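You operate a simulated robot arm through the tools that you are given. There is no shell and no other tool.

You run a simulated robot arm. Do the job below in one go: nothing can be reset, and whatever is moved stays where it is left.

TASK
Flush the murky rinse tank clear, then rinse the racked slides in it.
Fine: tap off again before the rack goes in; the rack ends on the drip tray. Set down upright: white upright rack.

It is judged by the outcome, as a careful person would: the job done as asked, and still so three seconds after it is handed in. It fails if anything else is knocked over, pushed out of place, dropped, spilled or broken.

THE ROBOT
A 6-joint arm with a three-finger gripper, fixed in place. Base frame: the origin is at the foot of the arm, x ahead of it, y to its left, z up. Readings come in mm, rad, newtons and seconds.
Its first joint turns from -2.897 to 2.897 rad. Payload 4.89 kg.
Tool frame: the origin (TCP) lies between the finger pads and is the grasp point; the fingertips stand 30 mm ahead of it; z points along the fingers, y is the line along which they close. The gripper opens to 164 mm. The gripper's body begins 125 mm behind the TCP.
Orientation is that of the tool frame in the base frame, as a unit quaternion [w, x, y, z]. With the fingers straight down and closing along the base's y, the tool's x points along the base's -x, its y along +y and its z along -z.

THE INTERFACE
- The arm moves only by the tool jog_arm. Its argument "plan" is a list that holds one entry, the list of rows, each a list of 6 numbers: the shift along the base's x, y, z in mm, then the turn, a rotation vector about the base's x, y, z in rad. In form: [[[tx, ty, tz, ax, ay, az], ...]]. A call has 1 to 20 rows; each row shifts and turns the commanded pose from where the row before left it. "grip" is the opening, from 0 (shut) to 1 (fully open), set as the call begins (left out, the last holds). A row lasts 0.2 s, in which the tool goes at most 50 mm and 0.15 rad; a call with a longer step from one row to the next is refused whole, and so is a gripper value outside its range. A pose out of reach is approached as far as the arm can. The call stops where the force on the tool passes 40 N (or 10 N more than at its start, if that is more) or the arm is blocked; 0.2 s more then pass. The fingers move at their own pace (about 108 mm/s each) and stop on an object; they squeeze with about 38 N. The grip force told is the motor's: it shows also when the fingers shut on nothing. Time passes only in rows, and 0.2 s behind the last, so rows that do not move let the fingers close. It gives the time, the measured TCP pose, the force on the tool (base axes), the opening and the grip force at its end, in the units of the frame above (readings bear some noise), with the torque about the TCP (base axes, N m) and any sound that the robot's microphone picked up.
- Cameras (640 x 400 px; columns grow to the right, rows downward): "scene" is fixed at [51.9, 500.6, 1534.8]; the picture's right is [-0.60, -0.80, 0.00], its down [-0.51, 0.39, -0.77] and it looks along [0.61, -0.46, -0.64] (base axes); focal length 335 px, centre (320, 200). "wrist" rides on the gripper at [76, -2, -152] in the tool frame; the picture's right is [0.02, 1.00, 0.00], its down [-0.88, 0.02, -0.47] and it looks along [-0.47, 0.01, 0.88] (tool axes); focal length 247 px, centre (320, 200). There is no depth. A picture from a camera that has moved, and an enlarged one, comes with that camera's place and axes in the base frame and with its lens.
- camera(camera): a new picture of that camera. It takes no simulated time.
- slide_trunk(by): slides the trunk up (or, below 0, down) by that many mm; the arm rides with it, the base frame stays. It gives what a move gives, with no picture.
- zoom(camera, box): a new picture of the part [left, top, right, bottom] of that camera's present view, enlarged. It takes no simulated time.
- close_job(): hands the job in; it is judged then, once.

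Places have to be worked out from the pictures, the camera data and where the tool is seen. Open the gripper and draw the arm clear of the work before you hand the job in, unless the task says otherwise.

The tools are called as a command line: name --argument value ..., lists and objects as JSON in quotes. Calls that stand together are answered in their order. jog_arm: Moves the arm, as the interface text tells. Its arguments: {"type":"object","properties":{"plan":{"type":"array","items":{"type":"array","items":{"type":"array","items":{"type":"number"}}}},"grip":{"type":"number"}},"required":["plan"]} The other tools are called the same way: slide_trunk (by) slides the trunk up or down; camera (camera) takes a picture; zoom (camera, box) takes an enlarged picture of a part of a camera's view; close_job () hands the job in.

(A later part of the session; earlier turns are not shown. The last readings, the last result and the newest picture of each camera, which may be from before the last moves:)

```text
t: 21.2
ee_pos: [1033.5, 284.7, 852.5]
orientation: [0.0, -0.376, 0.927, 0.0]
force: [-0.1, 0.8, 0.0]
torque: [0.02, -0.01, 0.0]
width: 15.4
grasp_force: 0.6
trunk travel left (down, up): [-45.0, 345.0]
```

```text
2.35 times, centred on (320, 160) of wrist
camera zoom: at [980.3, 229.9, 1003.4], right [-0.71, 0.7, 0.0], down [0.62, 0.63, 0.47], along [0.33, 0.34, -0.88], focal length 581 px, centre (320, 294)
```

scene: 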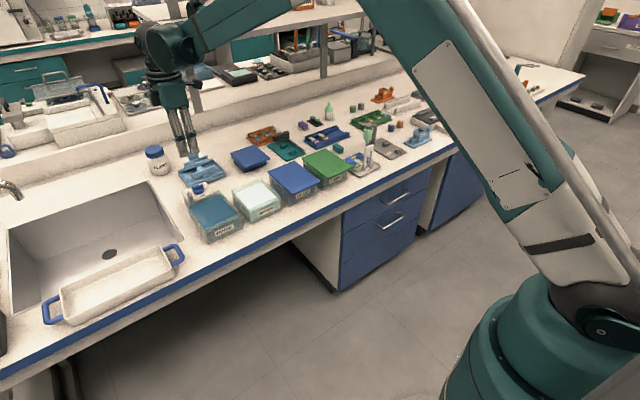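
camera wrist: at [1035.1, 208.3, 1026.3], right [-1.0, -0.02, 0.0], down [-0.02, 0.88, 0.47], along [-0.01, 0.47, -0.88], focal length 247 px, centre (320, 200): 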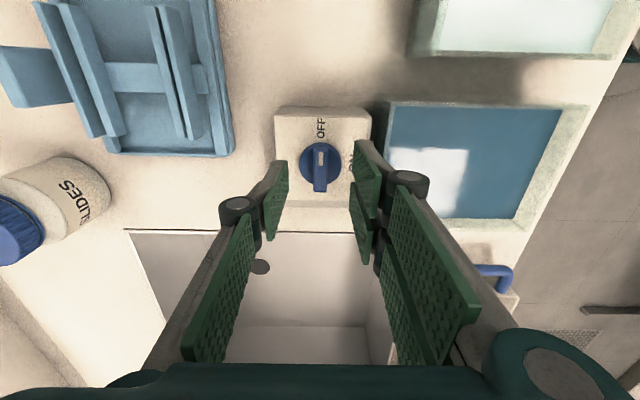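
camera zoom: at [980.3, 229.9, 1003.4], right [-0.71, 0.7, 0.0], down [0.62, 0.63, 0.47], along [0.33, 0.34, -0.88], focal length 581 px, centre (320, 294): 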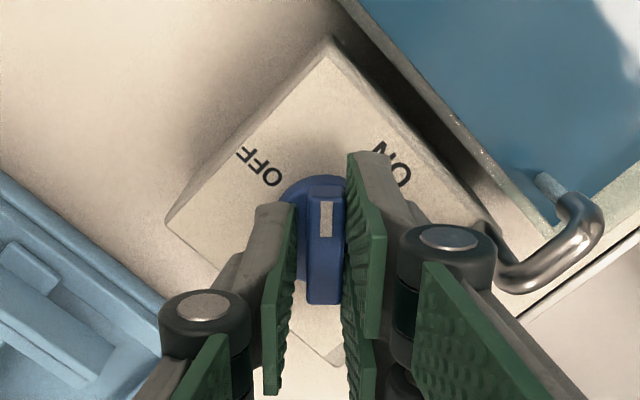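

The knob follows freely (about 45° now). I'll continue another 0.5 rad.

jog_arm --plan '[[[0, 0, 0, 0, 0, -0.1], [0, 0, 0, 0, 0, -0.1], [0, 0, 0, 0, 0, -0.1], [0, 0, 0, 0, 0, -0.1], [0, 0, 0, 0, 0, -0.1], [0, 0, 0, 0, 0, 0]]]'

camera --camera "wrist"

zoom --camera "scene" --box '[170, 150, 270, 250]'

```text
t: 22.6
ee_pos: [1033.8, 285.6, 851.7]
orientation: [0.0, -0.134, 0.991, 0.0]
force: [0.9, -0.4, 0.6]
torque: [0.02, -0.02, 0.0]
width: 15.6
grasp_force: 0.6
trunk travel left (down, up): [-45.0, 345.0]
```

```text
taken
camera wrist: at [960.3, 262.8, 1003.7], right [-0.29, 0.96, 0.0], down [0.84, 0.25, 0.47], along [0.45, 0.14, -0.88], focal length 247 px, centre (320, 200)
```

wrist: 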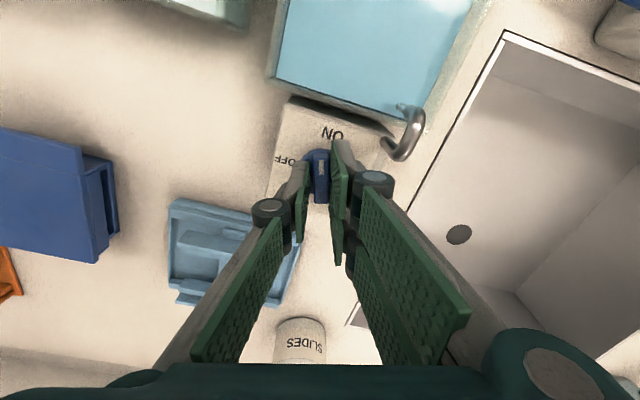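

```text
4.00 times, centred on (220, 200) of scene
camera zoom: at [51.9, 500.6, 1534.8], right [-0.6, -0.8, 0.0], down [-0.51, 0.39, -0.77], along [0.61, -0.46, -0.64], focal length 1339 px, centre (720, 200)
```

zoom: 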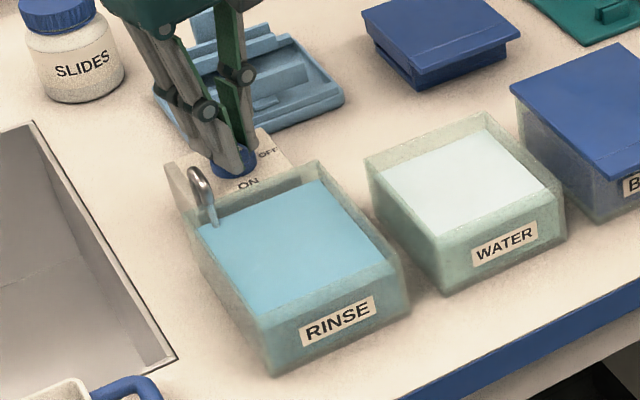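

The tap is running and the tank is already turning pale. I'll hold here and watch it clear, a couple of seconds at a time.

jog_arm --plan '[[[0, 0, 0, 0, 0, 0], [0, 0, 0, 0, 0, 0], [0, 0, 0, 0, 0, 0], [0, 0, 0, 0, 0, 0], [0, 0, 0, 0, 0, 0]]]'

zoom --camera "scene" --box '[170, 150, 270, 250]'

camera --camera "wrist"

```text
t: 23.8
ee_pos: [1033.2, 285.3, 853.1]
orientation: [0.001, -0.135, 0.991, 0.0]
force: [0.1, 0.4, 0.1]
torque: [0.04, -0.03, 0.01]
width: 15.2
grasp_force: 0.1
trunk travel left (down, up): [-45.0, 345.0]
```

```text
4.00 times, centred on (220, 200) of scene
camera zoom: at [51.9, 500.6, 1534.8], right [-0.6, -0.8, 0.0], down [-0.51, 0.39, -0.77], along [0.61, -0.46, -0.64], focal length 1339 px, centre (720, 200)
```

zoom: 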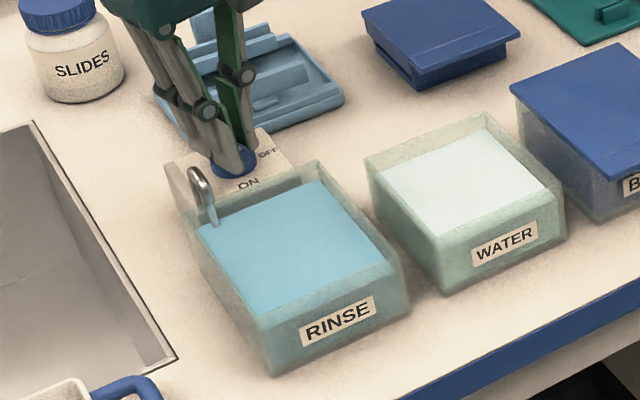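

```text
taken
camera wrist: at [960.4, 262.7, 1003.7], right [-0.29, 0.96, 0.0], down [0.84, 0.25, 0.47], along [0.45, 0.14, -0.88], focal length 247 px, centre (320, 200)
```

wrist: 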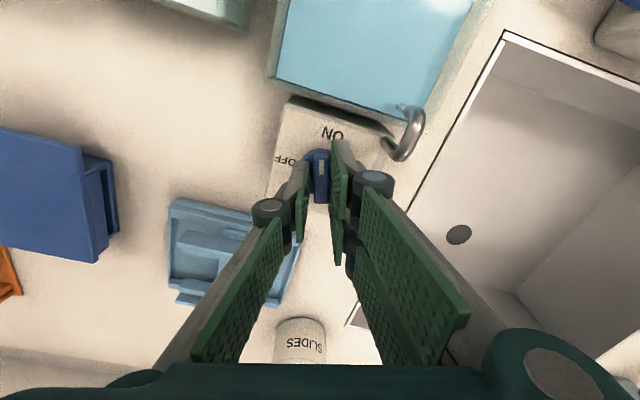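

The colour is light blue, changing slowly. I'll complete the knob's turn to the full ON mark and let it run.

jog_arm --plan '[[[0, 0, 0, 0, 0, -0.1], [0, 0, 0, 0, 0, -0.1], [0, 0, 0, 0, 0, -0.08], [0, 0, 0, 0, 0, 0], [0, 0, 0, 0, 0, 0], [0, 0, 0, 0, 0, 0]]]'

zoom --camera "scene" --box '[170, 150, 270, 250]'

zoom --camera "wrist" --box '[240, 0, 440, 220]'

```text
t: 25.2
ee_pos: [1033.7, 284.6, 852.5]
orientation: [0.0, 0.005, 1.0, 0.0]
force: [-0.2, -0.5, -0.9]
torque: [0.02, 0.0, 0.01]
width: 15.1
grasp_force: 0.1
trunk travel left (down, up): [-45.0, 345.0]
```

```text
4.00 times, centred on (220, 200) of scene
camera zoom: at [51.9, 500.6, 1534.8], right [-0.6, -0.8, 0.0], down [-0.51, 0.39, -0.77], along [0.61, -0.46, -0.64], focal length 1339 px, centre (720, 200)
```

zoom: 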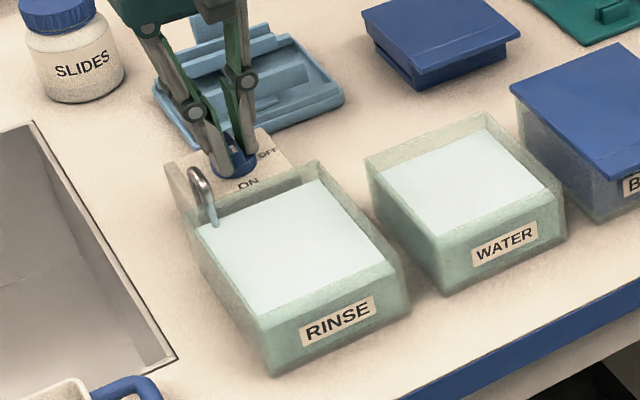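

```text
1.82 times, centred on (340, 110) of wrist
camera zoom: at [957.7, 283.5, 1002.9], right [-0.01, 1.0, 0.0], down [0.88, 0.01, 0.47], along [0.47, 0.01, -0.88], focal length 449 px, centre (284, 364)
```

zoom: 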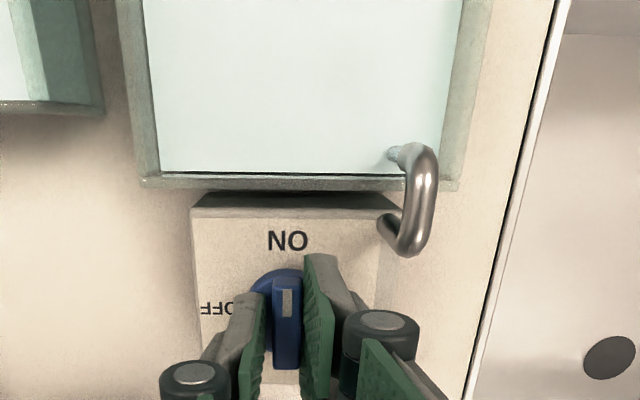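

The RINSE water now matches the clear WATER tank, with no rise in level. I'll turn the knob back counter-clockwise to OFF.

jog_arm --plan '[[[0, 0, 0, 0, 0, 0.12], [0, 0, 0, 0, 0, 0.12], [0, 0, 0, 0, 0, 0.12], [0, 0, 0, 0, 0, 0.12], [0, 0, 0, 0, 0, 0.12], [0, 0, 0, 0, 0, 0.12], [0, 0, 0, 0, 0, 0.12], [0, 0, 0, 0, 0, 0.12], [0, 0, 0, 0, 0, 0.12], [0, 0, 0, 0, 0, 0.12], [0, 0, 0, 0, 0, 0.12], [0, 0, 0, 0, 0, 0.12], [0, 0, 0, 0, 0, 0.06], [0, 0, 0, 0, 0, 0.06], [0, 0, 0, 0, 0, 0]]]'

zoom --camera "scene" --box '[170, 150, 270, 250]'

zoom --camera "wrist" --box '[240, 75, 400, 245]'

```text
t: 28.4
ee_pos: [1032.7, 286.0, 852.4]
orientation: [0.0, -0.7, 0.714, 0.0]
force: [-0.6, -0.2, 0.5]
torque: [0.01, 0.03, 0.01]
width: 15.1
grasp_force: 0.1
trunk travel left (down, up): [-45.0, 345.0]
```

```text
4.00 times, centred on (220, 200) of scene
camera zoom: at [51.9, 500.6, 1534.8], right [-0.6, -0.8, 0.0], down [-0.51, 0.39, -0.77], along [0.61, -0.46, -0.64], focal length 1339 px, centre (720, 200)
```

zoom: 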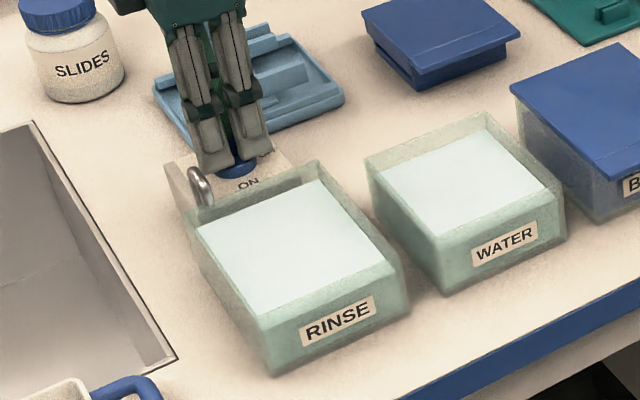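

```text
2.35 times, centred on (320, 160) of wrist
camera zoom: at [1033.3, 208.6, 1003.2], right [-1.0, 0.0, 0.0], down [0.0, 0.88, 0.47], along [0.0, 0.47, -0.88], focal length 581 px, centre (320, 294)
```

zoom: 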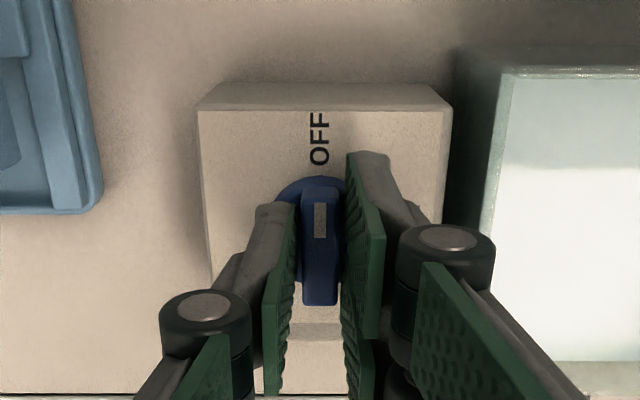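

The stream has stopped and the tank is clear. I'll turn a touch further (+0.12) to seat it at OFF and then open the fingers to check the mark.

jog_arm --plan '[[[0, 0, 0, 0, 0, 0.06], [0, 0, 0, 0, 0, 0.06], [0, 0, 0, 0, 0, 0]]]'

jog_arm --plan '[[[0, 0, 0, 0, 0, -0.06], [0, 0, 0, 0, 0, -0.06], [0, 0, 0, 0, 0, 0], [0, 0, 0, 0, 0, 0]]]' --grip 0.3

zoom --camera "wrist" --box '[240, 75, 400, 245]'

```text
t: 29.2
ee_pos: [1034.4, 284.7, 853.0]
orientation: [0.0, 0.742, -0.67, 0.0]
force: [-2.5, 0.3, -0.5]
torque: [0.02, 0.08, -0.06]
width: 16.3
grasp_force: 1.7
trunk travel left (down, up): [-45.0, 345.0]
```

```text
t: 30.2
ee_pos: [1034.2, 285.3, 852.9]
orientation: [0.0, -0.7, 0.714, 0.0]
force: [0.1, 0.5, -0.1]
torque: [-0.03, 0.02, -0.02]
width: 49.1
grasp_force: 0.1
trunk travel left (down, up): [-45.0, 345.0]
```

```text
2.35 times, centred on (320, 160) of wrist
camera zoom: at [1034.0, 208.1, 1002.8], right [-1.0, 0.0, 0.0], down [0.0, 0.88, 0.47], along [0.0, 0.47, -0.88], focal length 581 px, centre (320, 294)
```

zoom: 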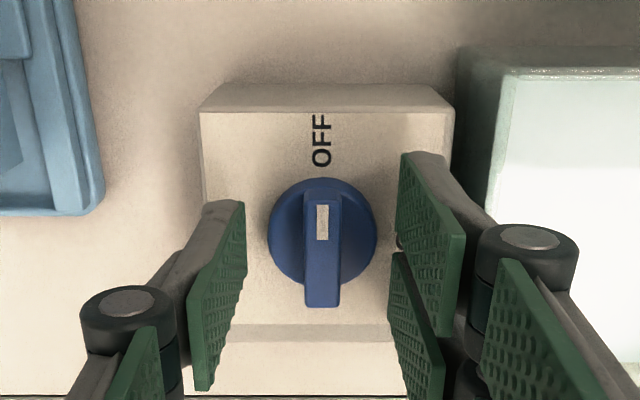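

The mark is squarely at OFF and the fingers are free. I'll lift clear with the arm and then raise the trunk back.

jog_arm --plan '[[[0, 0, 10, 0, 0, 0], [0, 0, 15, 0, 0, 0], [0, 0, 25, 0, 0, 0], [0, 0, 0, 0, 0, 0]]]'

slide_trunk --by 130

zoom --camera "scene" --box '[170, 140, 270, 250]'

```text
t: 31.2
ee_pos: [1032.7, 285.1, 901.6]
orientation: [-0.001, -0.701, 0.713, 0.0]
force: [0.0, 0.2, 1.4]
torque: [-0.02, 0.07, -0.01]
width: 49.4
grasp_force: 0.0
trunk travel left (down, up): [-45.0, 345.0]
```

```text
t: 32.8
ee_pos: [1033.6, 285.4, 1031.0]
orientation: [0.0, -0.7, 0.714, 0.0]
force: [-0.6, -0.4, 0.0]
torque: [0.04, 0.01, -0.03]
width: 49.2
grasp_force: 0.0
trunk travel left (down, up): [-175.0, 215.0]
```

```text
3.64 times, centred on (220, 195) of scene
camera zoom: at [51.9, 500.6, 1534.8], right [-0.6, -0.8, 0.0], down [-0.51, 0.39, -0.77], along [0.61, -0.46, -0.64], focal length 1217 px, centre (684, 218)
```

zoom: 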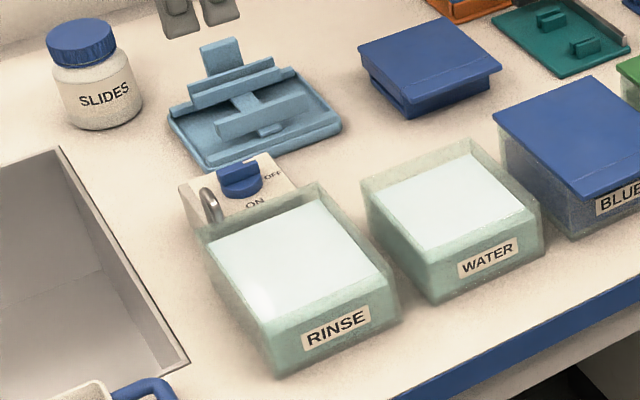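

Tap is off and the tank is clear. Next I'll travel back over to the rack at (about) (818, -320) with yaw returned to zero, to study its handle closely.

jog_arm --plan '[[[-17, -46, 0, 0, 0, -0.1193], [-17, -46, 0, 0, 0, -0.1193], [-17, -46, 0, 0, 0, -0.1193], [-17, -46, 0, 0, 0, -0.1193], [-17, -46, 0, 0, 0, -0.1193], [-17, -46, 0, 0, 0, -0.1193], [-17, -46, 0, 0, 0, -0.1193], [-17, -46, 0, 0, 0, -0.1193], [-17, -46, 0, 0, 0, -0.1193], [-17, -46, 0, 0, 0, -0.1193], [-17, -46, 0, 0, 0, -0.1193], [-17, -46, 0, 0, 0, -0.1193], [-17, -46, 0, 0, 0, -0.1192], [0, -6, 0, 0, 0, 0], [0, 0, 0, 0, 0, 0]]]'

camera --camera "wrist"

camera --camera "scene"

```text
t: 36.0
ee_pos: [810.7, -318.7, 1029.7]
orientation: [0.0, 0.002, 1.0, 0.0]
force: [-0.1, 0.0, 0.1]
torque: [0.06, -0.01, 0.0]
width: 49.4
grasp_force: 0.0
trunk travel left (down, up): [-175.0, 215.0]
```

```text
taken
camera wrist: at [733.6, -320.7, 1181.1], right [-0.02, 1.0, 0.0], down [0.88, 0.02, 0.47], along [0.47, 0.01, -0.88], focal length 247 px, centre (320, 200)
```

wrist: 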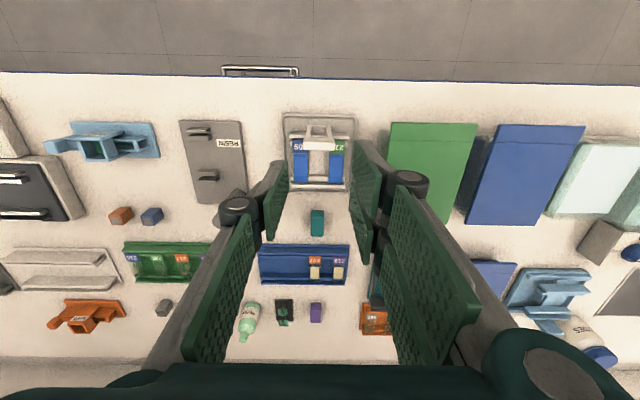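

```text
taken
```

scene: 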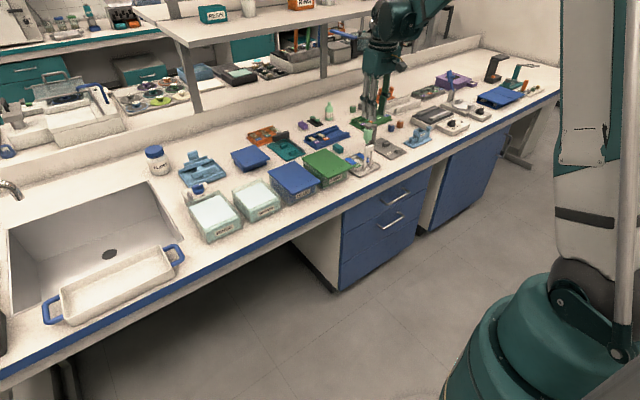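

zoom --camera "wrist" --box '[270, 100, 370, 200]'

zoom --camera "scene" --box '[340, 120, 400, 185]'

```text
4.00 times, centred on (320, 150) of wrist
camera zoom: at [733.6, -320.7, 1181.1], right [-0.02, 1.0, 0.0], down [0.88, 0.02, 0.47], along [0.47, 0.01, -0.88], focal length 988 px, centre (320, 400)
```

zoom: 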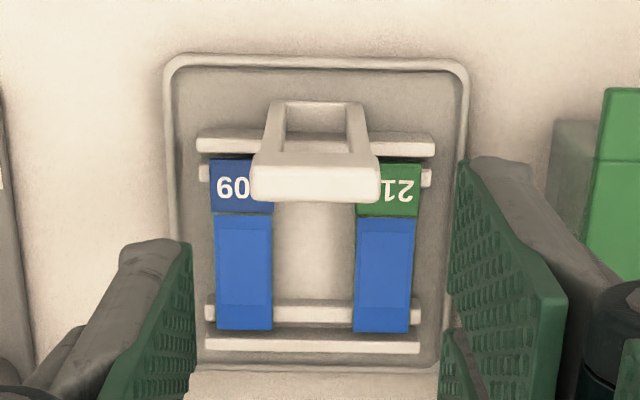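

```text
6.15 times, centred on (370, 152) of scene
camera zoom: at [51.9, 500.6, 1534.8], right [-0.6, -0.8, 0.0], down [-0.51, 0.39, -0.77], along [0.61, -0.46, -0.64], focal length 2060 px, centre (12, 492)
```

zoom: 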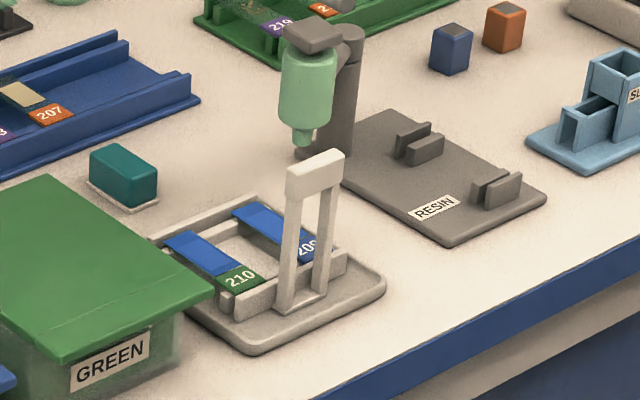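

The handle is a vertical frame at the near (x≈820) side of the rack, top bar ~42 mm long along y at z≈868. I'll zoom further to get bar thickness and height.

zoom --camera "wrist" --box '[300, 115, 350, 165]'

zoom --camera "scene" --box '[350, 135, 385, 175]'

```text
8.00 times, centred on (325, 140) of wrist
camera zoom: at [733.6, -320.7, 1181.1], right [-0.02, 1.0, 0.0], down [0.88, 0.02, 0.47], along [0.47, 0.01, -0.88], focal length 1976 px, centre (280, 680)
```

zoom: 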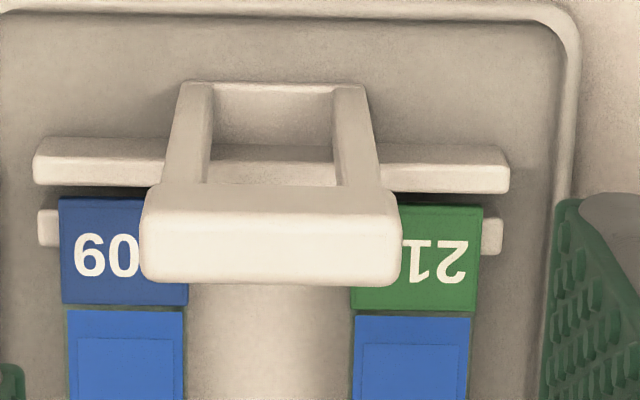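

```text
10.00 times, centred on (368, 155) of scene
camera zoom: at [51.9, 500.6, 1534.8], right [-0.6, -0.8, 0.0], down [-0.51, 0.39, -0.77], along [0.61, -0.46, -0.64], focal length 3348 px, centre (-155, 650)
```

zoom: 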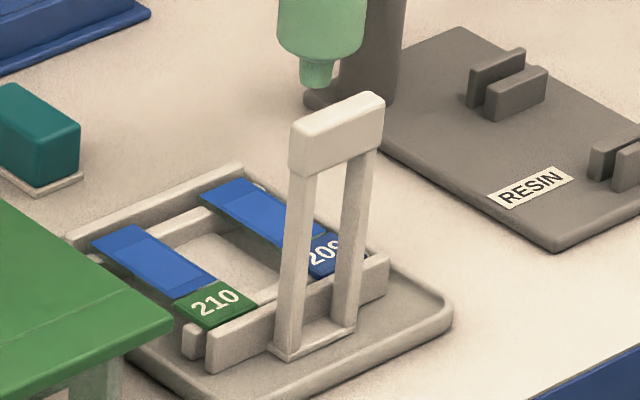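

The handle bar is ~11 mm thick in x (816–827), centred at y≈-320, top z≈868; rack footprint is ~99 mm (y) × ~113 mm (x). Before grasping I'll measure the rinse tank's opening accurately from above.

jog_arm --plan '[[[3, 47, 0, 0, 0, 0], [3, 47, 0, 0, 0, 0], [3, 47, 0, 0, 0, 0], [3, 47, 0, 0, 0, 0], [3, 47, 0, 0, 0, 0], [3, 47, 0, 0, 0, 0], [3, 47, 0, 0, 0, 0], [3, 47, 0, 0, 0, 0], [3, 47, 0, 0, 0, 0], [3, 47, 0, 0, 0, 0], [3, 47, 0, 0, 0, 0], [3, 47, 0, 0, 0, 0], [3, 44, 0, 0, 0, 0], [0, 0, 0, 0, 0, 0], [0, 0, 0, 0, 0, 0]]]'

camera --camera "wrist"

zoom --camera "wrist" --box '[260, 100, 380, 220]'

```text
t: 39.2
ee_pos: [851.2, 288.3, 1031.1]
orientation: [0.0, 0.0, 1.0, 0.001]
force: [-0.9, -0.3, -0.3]
torque: [-0.07, 0.0, 0.02]
width: 48.9
grasp_force: 0.1
trunk travel left (down, up): [-175.0, 215.0]
```

```text
taken
camera wrist: at [775.3, 286.2, 1181.7], right [-0.02, 1.0, 0.0], down [0.88, 0.02, 0.47], along [0.47, 0.01, -0.88], focal length 247 px, centre (320, 200)
```

wrist: 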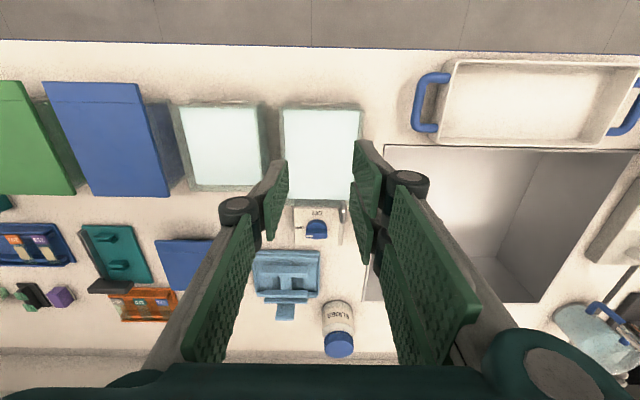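

```text
3.33 times, centred on (320, 160) of wrist
camera zoom: at [775.3, 286.2, 1181.7], right [-0.02, 1.0, 0.0], down [0.88, 0.02, 0.47], along [0.47, 0.01, -0.88], focal length 823 px, centre (320, 333)
```

zoom: 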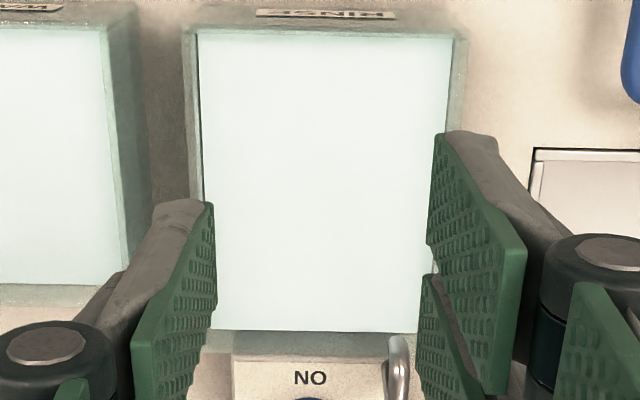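

The fingers hide the tank's side walls, so I'll open them wide and step back a little for an unobstructed view.

jog_arm --plan '[[[0, 0, 0, 0, 0, 0], [0, 0, 0, 0, 0, 0], [0, 0, 0, 0, 0, 0], [0, 0, 0, 0, 0, 0]]]' --grip 1.0

zoom --camera "wrist" --box '[270, 95, 330, 155]'

zoom --camera "wrist" --box '[320, 95, 380, 155]'

zoom --camera "wrist" --box '[270, 155, 330, 215]'

zoom --camera "wrist" --box '[320, 155, 380, 215]'

```text
t: 40.2
ee_pos: [852.7, 288.1, 1031.2]
orientation: [0.0, 0.0, 1.0, 0.001]
force: [-0.9, 0.3, -0.4]
torque: [0.02, 0.03, 0.0]
width: 163.9
grasp_force: 0.1
trunk travel left (down, up): [-175.0, 215.0]
```

```text
6.67 times, centred on (300, 125) of wrist
camera zoom: at [775.3, 285.6, 1181.9], right [-0.02, 1.0, 0.0], down [0.88, 0.02, 0.47], along [0.47, 0.01, -0.88], focal length 1646 px, centre (453, 700)
```

zoom: 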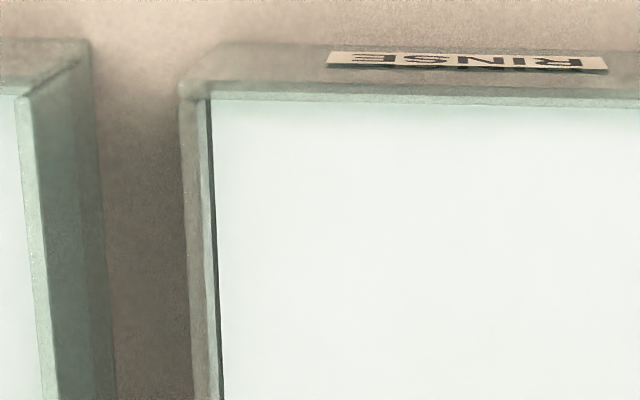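

```text
6.67 times, centred on (350, 125) of wrist
camera zoom: at [775.3, 285.6, 1181.9], right [-0.02, 1.0, 0.0], down [0.88, 0.02, 0.47], along [0.47, 0.01, -0.88], focal length 1646 px, centre (120, 700)
```

zoom: 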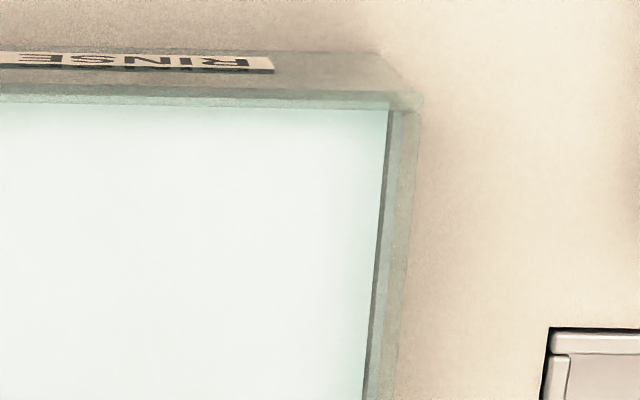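

```text
6.67 times, centred on (300, 185) of wrist
camera zoom: at [775.3, 285.6, 1181.9], right [-0.02, 1.0, 0.0], down [0.88, 0.02, 0.47], along [0.47, 0.01, -0.88], focal length 1646 px, centre (453, 300)
```

zoom: 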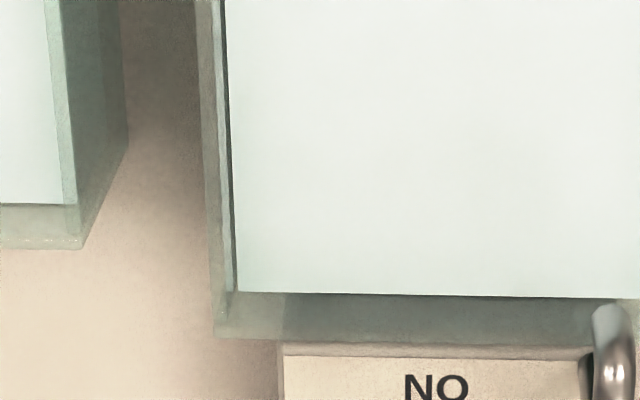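

```text
6.67 times, centred on (350, 185) of wrist
camera zoom: at [775.3, 285.6, 1181.9], right [-0.02, 1.0, 0.0], down [0.88, 0.02, 0.47], along [0.47, 0.01, -0.88], focal length 1646 px, centre (120, 300)
```

zoom: 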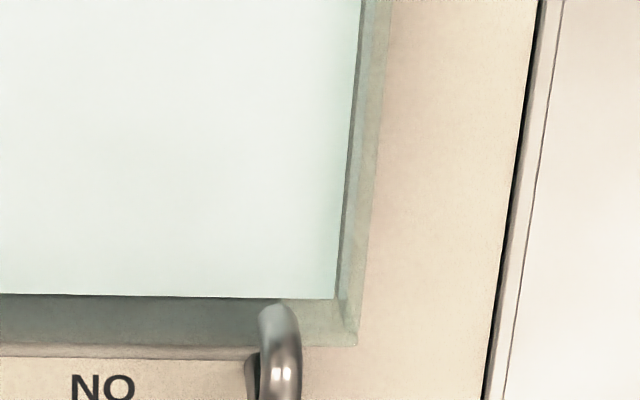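

The tank rim is at z≈822, outer 824–978 (x) × 230–349.5 (y), walls ~4 mm, water level ≈803, and the spout overhangs from x≈957 at y≈328. The rack fits with ~6 mm slack on each side in y if its handle is at about (840, 290). I'll return to the rack, yawing +90° and narrowing the grip to 50 mm.

jog_arm --plan '[[[-2.4, -46.8, 0, 0, 0, 0.1208], [-2.4, -46.8, 0, 0, 0, 0.1208], [-2.4, -46.8, 0, 0, 0, 0.1208], [-2.4, -46.8, 0, 0, 0, 0.1208], [-2.4, -46.8, 0, 0, 0, 0.1208], [-2.4, -46.8, 0, 0, 0, 0.1208], [-2.4, -46.8, 0, 0, 0, 0.1208], [-2.4, -46.8, 0, 0, 0, 0.1208], [-2.4, -46.8, 0, 0, 0, 0.1208], [-2.4, -46.8, 0, 0, 0, 0.1208], [-2.4, -46.8, 0, 0, 0, 0.1208], [-2.4, -46.8, 0, 0, 0, 0.1208], [-2.0, -46.8, 0, 0, 0, 0.1212], [0, 0, 0, 0, 0, 0], [0, 0, 0, 0, 0, 0]]]' --grip 0.3

camera --camera "wrist"

zoom --camera "wrist" --box '[240, 60, 400, 220]'

```text
t: 43.4
ee_pos: [815.7, -318.2, 1029.6]
orientation: [0.0, -0.707, 0.707, 0.0]
force: [0.1, -0.7, -0.1]
torque: [0.07, 0.01, -0.01]
width: 49.3
grasp_force: 0.0
trunk travel left (down, up): [-175.0, 215.0]
```

```text
taken
camera wrist: at [818.1, -394.6, 1180.7], right [-1.0, -0.02, 0.0], down [-0.02, 0.88, 0.47], along [-0.01, 0.47, -0.88], focal length 247 px, centre (320, 200)
```

wrist: 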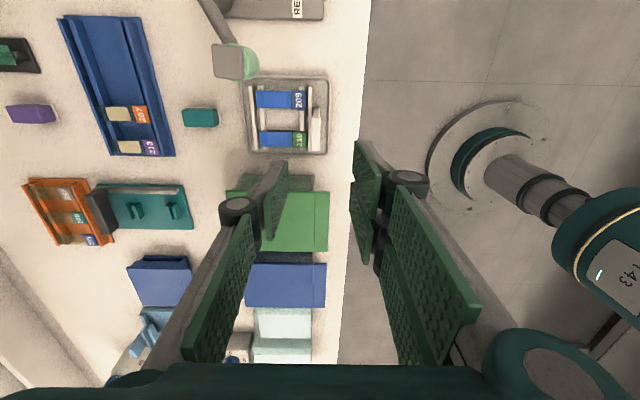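

```text
2.50 times, centred on (320, 140) of wrist
camera zoom: at [818.1, -394.6, 1180.7], right [-1.0, -0.02, 0.0], down [-0.02, 0.88, 0.47], along [-0.01, 0.47, -0.88], focal length 617 px, centre (320, 350)
```

zoom: 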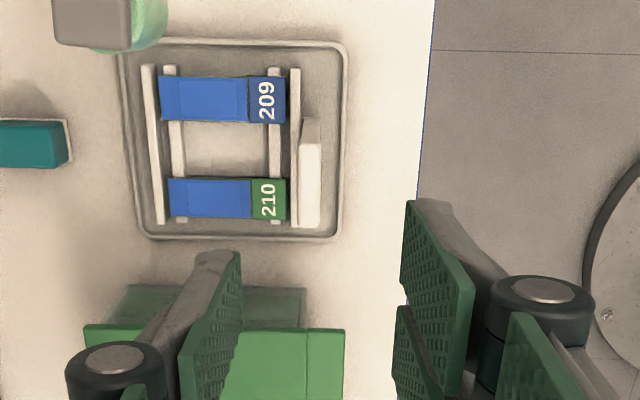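

This view shows the handle edge-on and the rack footprint. I'll zoom for precise handle coordinates.

zoom --camera "wrist" --box '[260, 70, 340, 160]'

zoom --camera "wrist" --box '[295, 80, 335, 130]'

```text
4.44 times, centred on (300, 115) of wrist
camera zoom: at [818.1, -394.6, 1180.7], right [-1.0, -0.02, 0.0], down [-0.02, 0.88, 0.47], along [-0.01, 0.47, -0.88], focal length 1098 px, centre (409, 578)
```

zoom: 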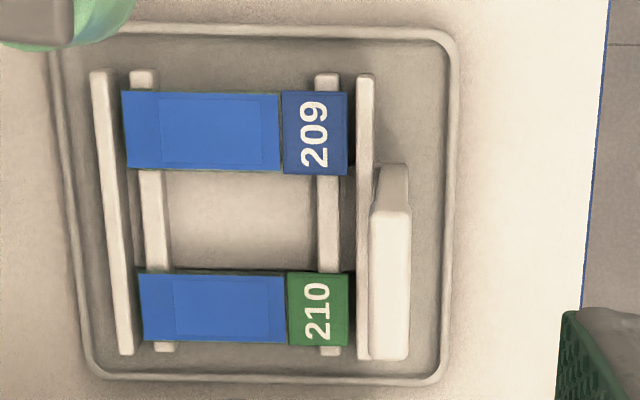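

```text
8.00 times, centred on (315, 105) of wrist
camera zoom: at [818.1, -394.6, 1180.7], right [-1.0, -0.02, 0.0], down [-0.02, 0.88, 0.47], along [-0.01, 0.47, -0.88], focal length 1976 px, centre (360, 960)
```

zoom: 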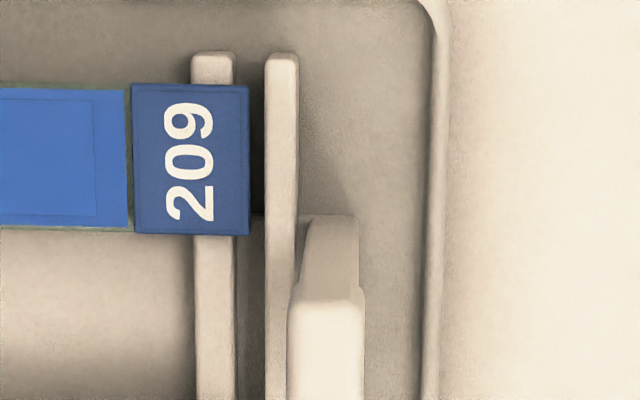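

The handle bar centre is (822, -321), z 849–868. I'll centre over it and descend to fingertips just above the bar.

jog_arm --plan '[[[6.3, -2.8, 0, 0, 0, 0], [0, 0, -25, 0, 0, 0], [0, 0, -25, 0, 0, 0], [0, 0, -25, 0, 0, 0], [0, 0, -25, 0, 0, 0], [0, 0, -15, 0, 0, 0], [0, 0, 0, 0, 0, 0]]]'

camera --camera "wrist"

zoom --camera "scene" --box '[330, 100, 420, 190]'

```text
t: 45.0
ee_pos: [826.7, -322.5, 915.3]
orientation: [-0.001, -0.706, 0.708, 0.0]
force: [0.2, -1.1, -0.3]
torque: [0.03, 0.02, 0.0]
width: 49.1
grasp_force: 0.1
trunk travel left (down, up): [-175.0, 215.0]
```

```text
taken
camera wrist: at [828.6, -399.6, 1066.8], right [-1.0, -0.02, 0.0], down [-0.02, 0.88, 0.47], along [-0.01, 0.47, -0.88], focal length 247 px, centre (320, 200)
```

wrist: 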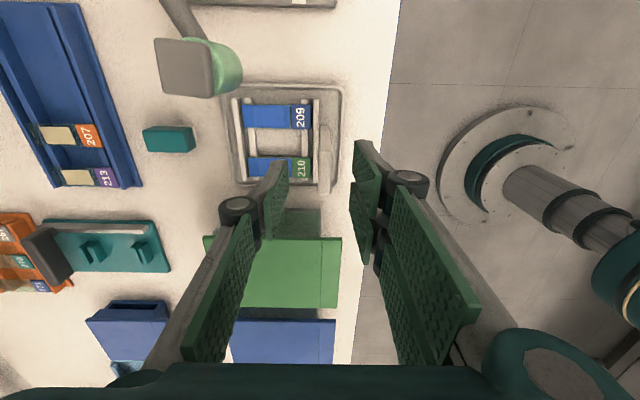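

```text
4.44 times, centred on (375, 145) of scene
camera zoom: at [51.9, 500.6, 1534.8], right [-0.6, -0.8, 0.0], down [-0.51, 0.39, -0.77], along [0.61, -0.46, -0.64], focal length 1488 px, centre (76, 444)
```

zoom: 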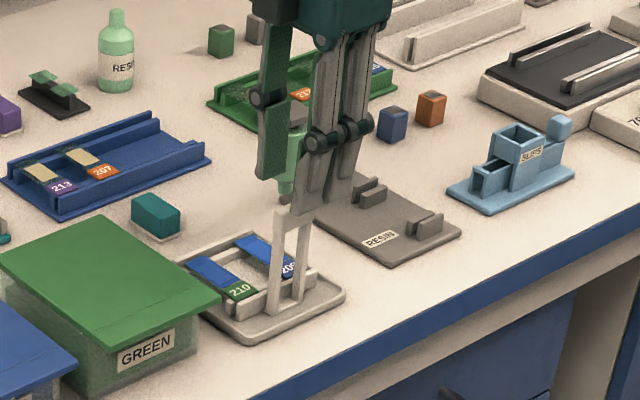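

The arm has now settled at (826.7, -322.5), ~5 mm too far in x. I'll zoom on the handle to re-verify its position from this closer view.

zoom --camera "wrist" --box '[215, 70, 375, 220]'

zoom --camera "wrist" --box '[290, 100, 360, 200]'

```text
2.67 times, centred on (295, 145) of wrist
camera zoom: at [828.6, -399.6, 1066.8], right [-1.0, -0.02, 0.0], down [-0.02, 0.88, 0.47], along [-0.01, 0.47, -0.88], focal length 659 px, centre (387, 347)
```

zoom: 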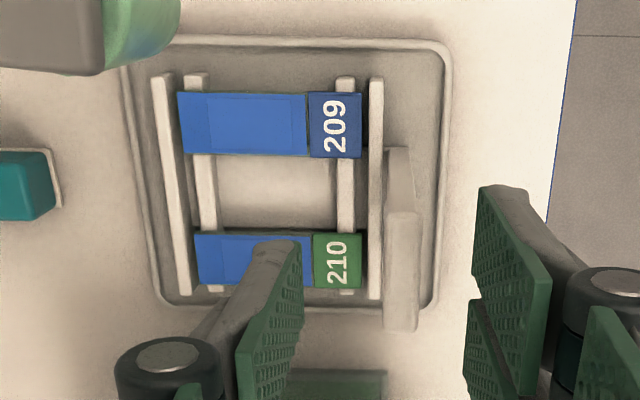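

```text
4.00 times, centred on (325, 150) of wrist
camera zoom: at [828.6, -399.6, 1066.8], right [-1.0, -0.02, 0.0], down [-0.02, 0.88, 0.47], along [-0.01, 0.47, -0.88], focal length 988 px, centre (300, 400)
```

zoom: 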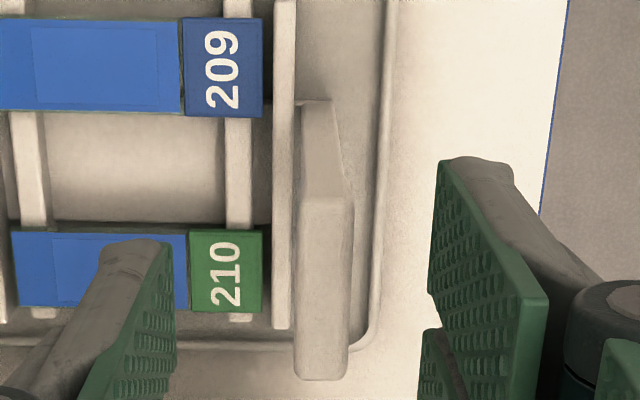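

The handle bar confirms at (822.0, -321.1). I'll shift x by -5 mm and descend so the fingertips reach z≈843, then check.

jog_arm --plan '[[[-5, 0.5, 0, 0, 0, 0], [0, 0, -10, 0, 0, 0], [0, 0, -10, 0, 0, 0], [0, 0, -10, 0, 0, 0], [0, 0, -10, 0, 0, 0], [0, 0, 0, 0, 0, 0], [0, 0, 0, 0, 0, 0]]]'

camera --camera "wrist"

zoom --camera "scene" --box '[330, 100, 420, 190]'

```text
t: 46.6
ee_pos: [822.0, -321.5, 876.2]
orientation: [0.0, -0.707, 0.708, 0.0]
force: [-0.1, 0.7, 0.4]
torque: [0.01, -0.01, 0.04]
width: 49.1
grasp_force: 0.0
trunk travel left (down, up): [-175.0, 215.0]
```

```text
taken
camera wrist: at [823.3, -398.0, 1026.8], right [-1.0, -0.02, 0.0], down [-0.02, 0.88, 0.47], along [-0.01, 0.47, -0.88], focal length 247 px, centre (320, 200)
```

wrist: 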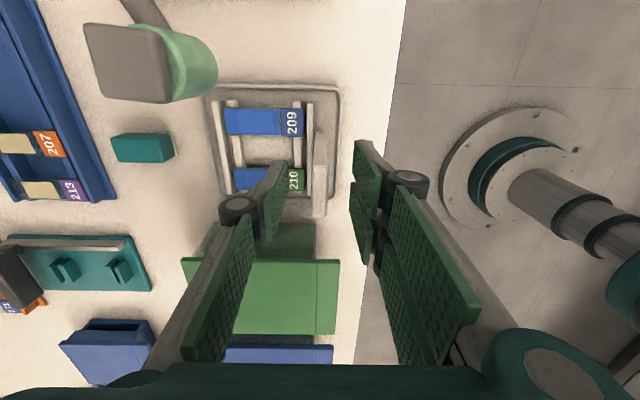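

```text
4.44 times, centred on (375, 145) of scene
camera zoom: at [51.9, 500.6, 1534.8], right [-0.6, -0.8, 0.0], down [-0.51, 0.39, -0.77], along [0.61, -0.46, -0.64], focal length 1488 px, centre (76, 444)
```

zoom: 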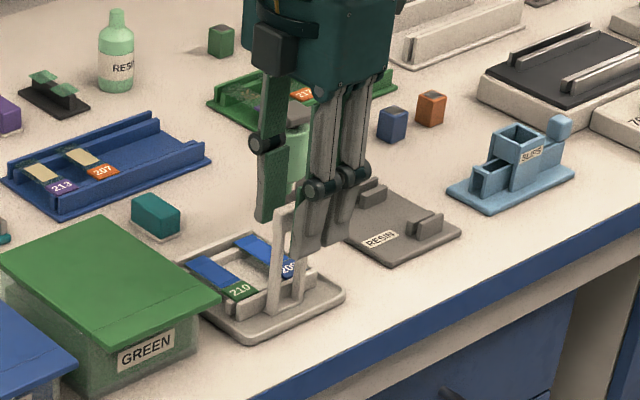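

The bar lies centred between the pads, with fingertips at z≈846, just below the bar's bottom edge. I'll close on it.

jog_arm --plan '[[[0, 0, 0, 0, 0, 0], [0, 0, 0, 0, 0, 0], [0, 0, 0, 0, 0, 0], [0, 0, 0, 0, 0, 0]]]' --grip 0.0

zoom --camera "wrist" --box '[215, 70, 375, 220]'

zoom --camera "scene" --box '[340, 110, 410, 180]'

```text
t: 47.6
ee_pos: [821.2, -321.2, 876.1]
orientation: [-0.001, -0.707, 0.708, 0.0]
force: [-0.6, -0.4, -0.2]
torque: [0.01, -0.01, -0.01]
width: 11.0
grasp_force: 38.0
trunk travel left (down, up): [-175.0, 215.0]
```

```text
2.67 times, centred on (295, 145) of wrist
camera zoom: at [823.3, -398.0, 1026.9], right [-1.0, -0.02, 0.0], down [-0.02, 0.88, 0.47], along [-0.01, 0.47, -0.88], focal length 659 px, centre (387, 347)
```

zoom: 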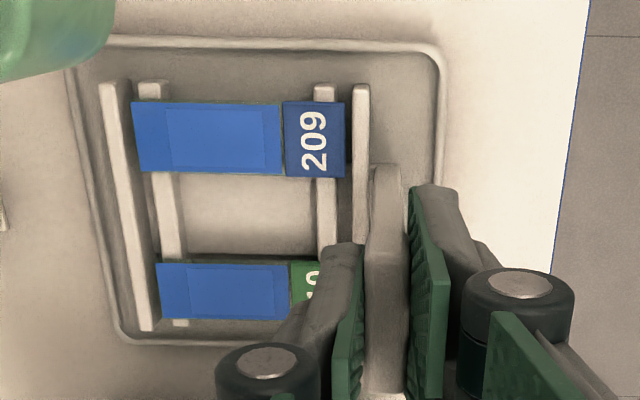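

```text
5.71 times, centred on (375, 145) of scene
camera zoom: at [51.9, 500.6, 1534.8], right [-0.6, -0.8, 0.0], down [-0.51, 0.39, -0.77], along [0.61, -0.46, -0.64], focal length 1913 px, centre (6, 514)
```

zoom: 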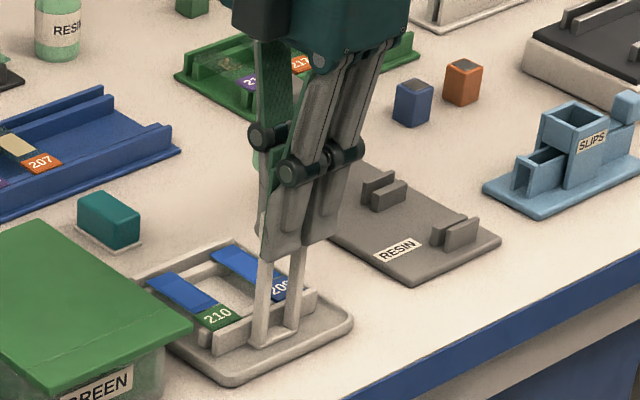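

Gripped at 11.0 mm with 38 N; grasp pose ≈ (821.6, -321.3, 876). I'll lift 10 mm slowly and check weight, torque and level.

jog_arm --plan '[[[0, 0, 2, 0, 0, 0], [0, 0, 4, 0, 0, 0], [0, 0, 6, 0, 0, 0], [0, 0, 0, 0, 0, 0], [0, 0, 0, 0, 0, 0]]]'

zoom --camera "wrist" --box '[215, 70, 375, 220]'

zoom --camera "scene" --box '[340, 110, 410, 180]'

```text
t: 48.8
ee_pos: [822.6, -322.2, 888.5]
orientation: [0.001, -0.707, 0.707, 0.0]
force: [0.0, -0.1, -0.6]
torque: [0.0, 0.02, -0.02]
width: 10.6
grasp_force: 38.2
trunk travel left (down, up): [-175.0, 215.0]
```

```text
2.67 times, centred on (295, 145) of wrist
camera zoom: at [823.8, -398.7, 1039.1], right [-1.0, -0.02, 0.0], down [-0.02, 0.88, 0.47], along [-0.01, 0.47, -0.88], focal length 659 px, centre (387, 347)
```

zoom: 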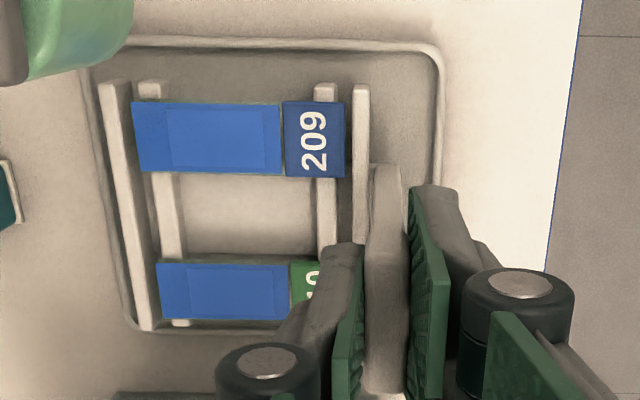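

```text
5.71 times, centred on (375, 145) of scene
camera zoom: at [51.9, 500.6, 1534.8], right [-0.6, -0.8, 0.0], down [-0.51, 0.39, -0.77], along [0.61, -0.46, -0.64], focal length 1913 px, centre (6, 514)
```

zoom: 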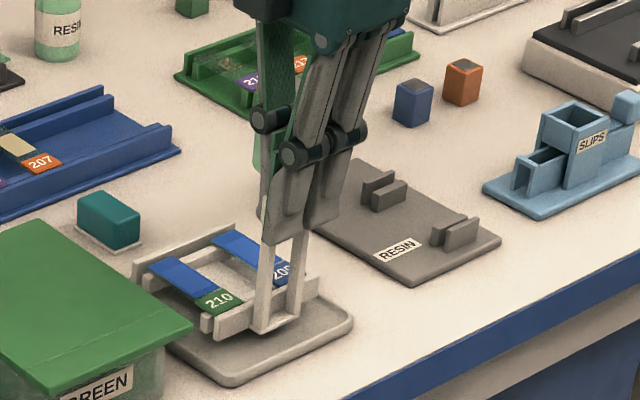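

The rack lifts level (very light) with both slides seated. The resin bottle's edge is only ~8 mm from the rack in y, so I'll drift +y 14 mm as I raise the rack to about TCP z 1020.

jog_arm --plan '[[[0, 3, 2, 0, 0, 0], [0, 5, 4, 0, 0, 0], [0, 4, 6, 0, 0, 0], [0, 2, 10, 0, 0, 0], [0, 0, 14, 0, 0, 0], [0, 0, 16, 0, 0, 0], [0, 0, 16, 0, 0, 0], [0, 0, 16, 0, 0, 0], [0, 0, 16, 0, 0, 0], [0, 0, 14, 0, 0, 0], [0, 0, 10, 0, 0, 0], [0, 0, 6, 0, 0, 0], [0, 0, 2, 0, 0, 0], [0, 0, 0, 0, 0, 0]]]'

zoom --camera "wrist" --box '[195, 50, 395, 230]'

zoom --camera "scene" --box '[320, 80, 420, 180]'

```text
t: 51.8
ee_pos: [821.2, -306.3, 1020.9]
orientation: [0.0, -0.706, 0.708, 0.0]
force: [0.0, 0.6, -0.1]
torque: [-0.02, 0.06, 0.0]
width: 11.4
grasp_force: 38.2
trunk travel left (down, up): [-175.0, 215.0]
```

```text
2.22 times, centred on (295, 140) of wrist
camera zoom: at [823.2, -383.3, 1171.8], right [-1.0, -0.02, 0.0], down [-0.02, 0.88, 0.47], along [-0.01, 0.47, -0.88], focal length 549 px, centre (376, 333)
```

zoom: 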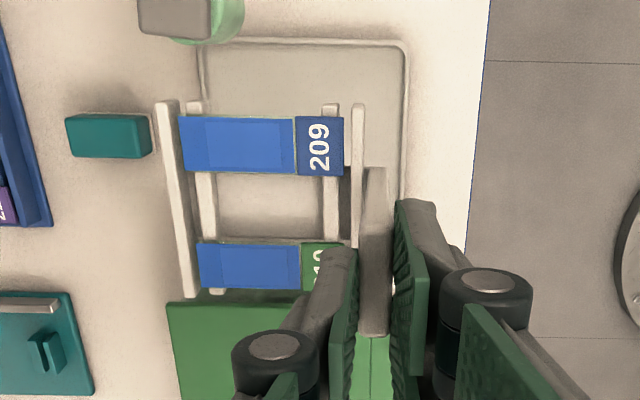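

```text
4.00 times, centred on (370, 130) of scene
camera zoom: at [51.9, 500.6, 1534.8], right [-0.6, -0.8, 0.0], down [-0.51, 0.39, -0.77], along [0.61, -0.46, -0.64], focal length 1339 px, centre (120, 480)
```

zoom: 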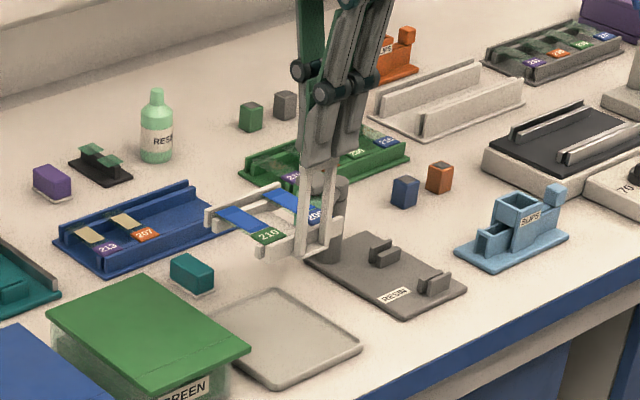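

The rack hangs level with slides in place, and the empty drip tray is visible below. I'll carry it smoothly across to above the rinse tank.

jog_arm --plan '[[[0, 8, 0, 0, 0, 0], [1, 16, 0, 0, 0, 0], [1, 24, 0, 0, 0, 0], [1, 30, 0, 0, 0, 0], [1, 34, 0, 0, 0, 0], [1, 36, 0, 0, 0, 0], [1, 36, 0, 0, 0, 0], [1, 36, 0, 0, 0, 0], [1, 36, 0, 0, 0, 0], [1, 36, 0, 0, 0, 0], [1, 36, 0, 0, 0, 0], [1, 36, 0, 0, 0, 0], [1, 36, 0, 0, 0, 0], [1, 36, 0, 0, 0, 0], [1, 36, 0, 0, 0, 0], [1, 36, 0, 0, 0, 0], [1, 34, 0, 0, 0, 0], [1, 28, 0, 0, 0, 0], [0.8, 18, 0, 0, 0, 0], [0, 9, 0, 0, 0, 0]]]'

jog_arm --plan '[[[0, 0, 0, 0, 0, 0], [0, 0, 0, 0, 0, 0], [0, 0, 0, 0, 0, 0]]]'

camera --camera "wrist"

camera --camera "scene"

```text
t: 56.0
ee_pos: [841.4, 288.8, 1020.2]
orientation: [0.0, -0.706, 0.708, 0.0]
force: [-0.2, -0.1, -0.7]
torque: [0.02, 0.08, 0.0]
width: 11.3
grasp_force: 37.9
trunk travel left (down, up): [-175.0, 215.0]
```

```text
t: 56.8
ee_pos: [840.9, 289.4, 1020.2]
orientation: [0.0, -0.707, 0.708, 0.0]
force: [0.5, -0.3, -1.4]
torque: [-0.02, 0.04, -0.02]
width: 11.1
grasp_force: 38.4
trunk travel left (down, up): [-175.0, 215.0]
```

```text
taken
camera wrist: at [843.5, 213.0, 1170.7], right [-1.0, -0.02, 0.0], down [-0.02, 0.88, 0.47], along [-0.01, 0.47, -0.88], focal length 247 px, centre (320, 200)
```

wrist: 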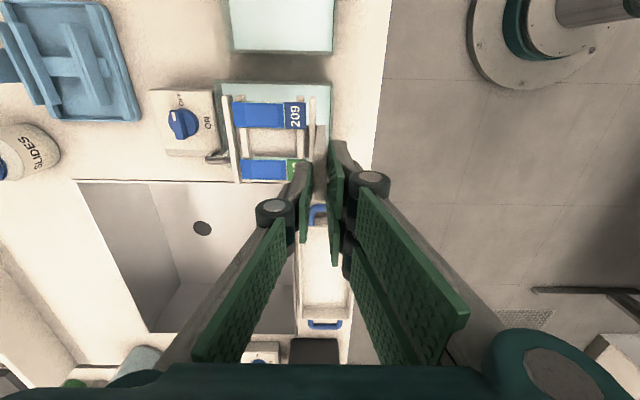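

```text
taken
```

scene: 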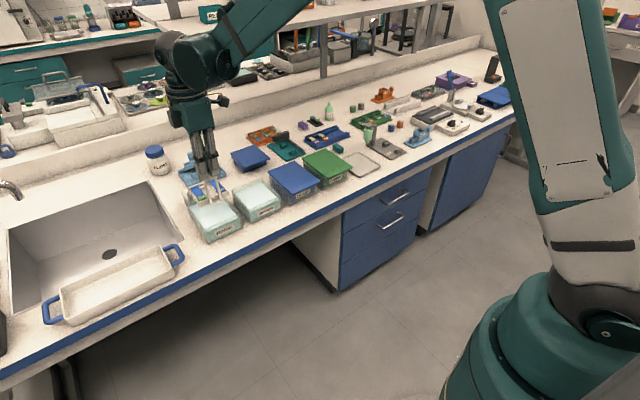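

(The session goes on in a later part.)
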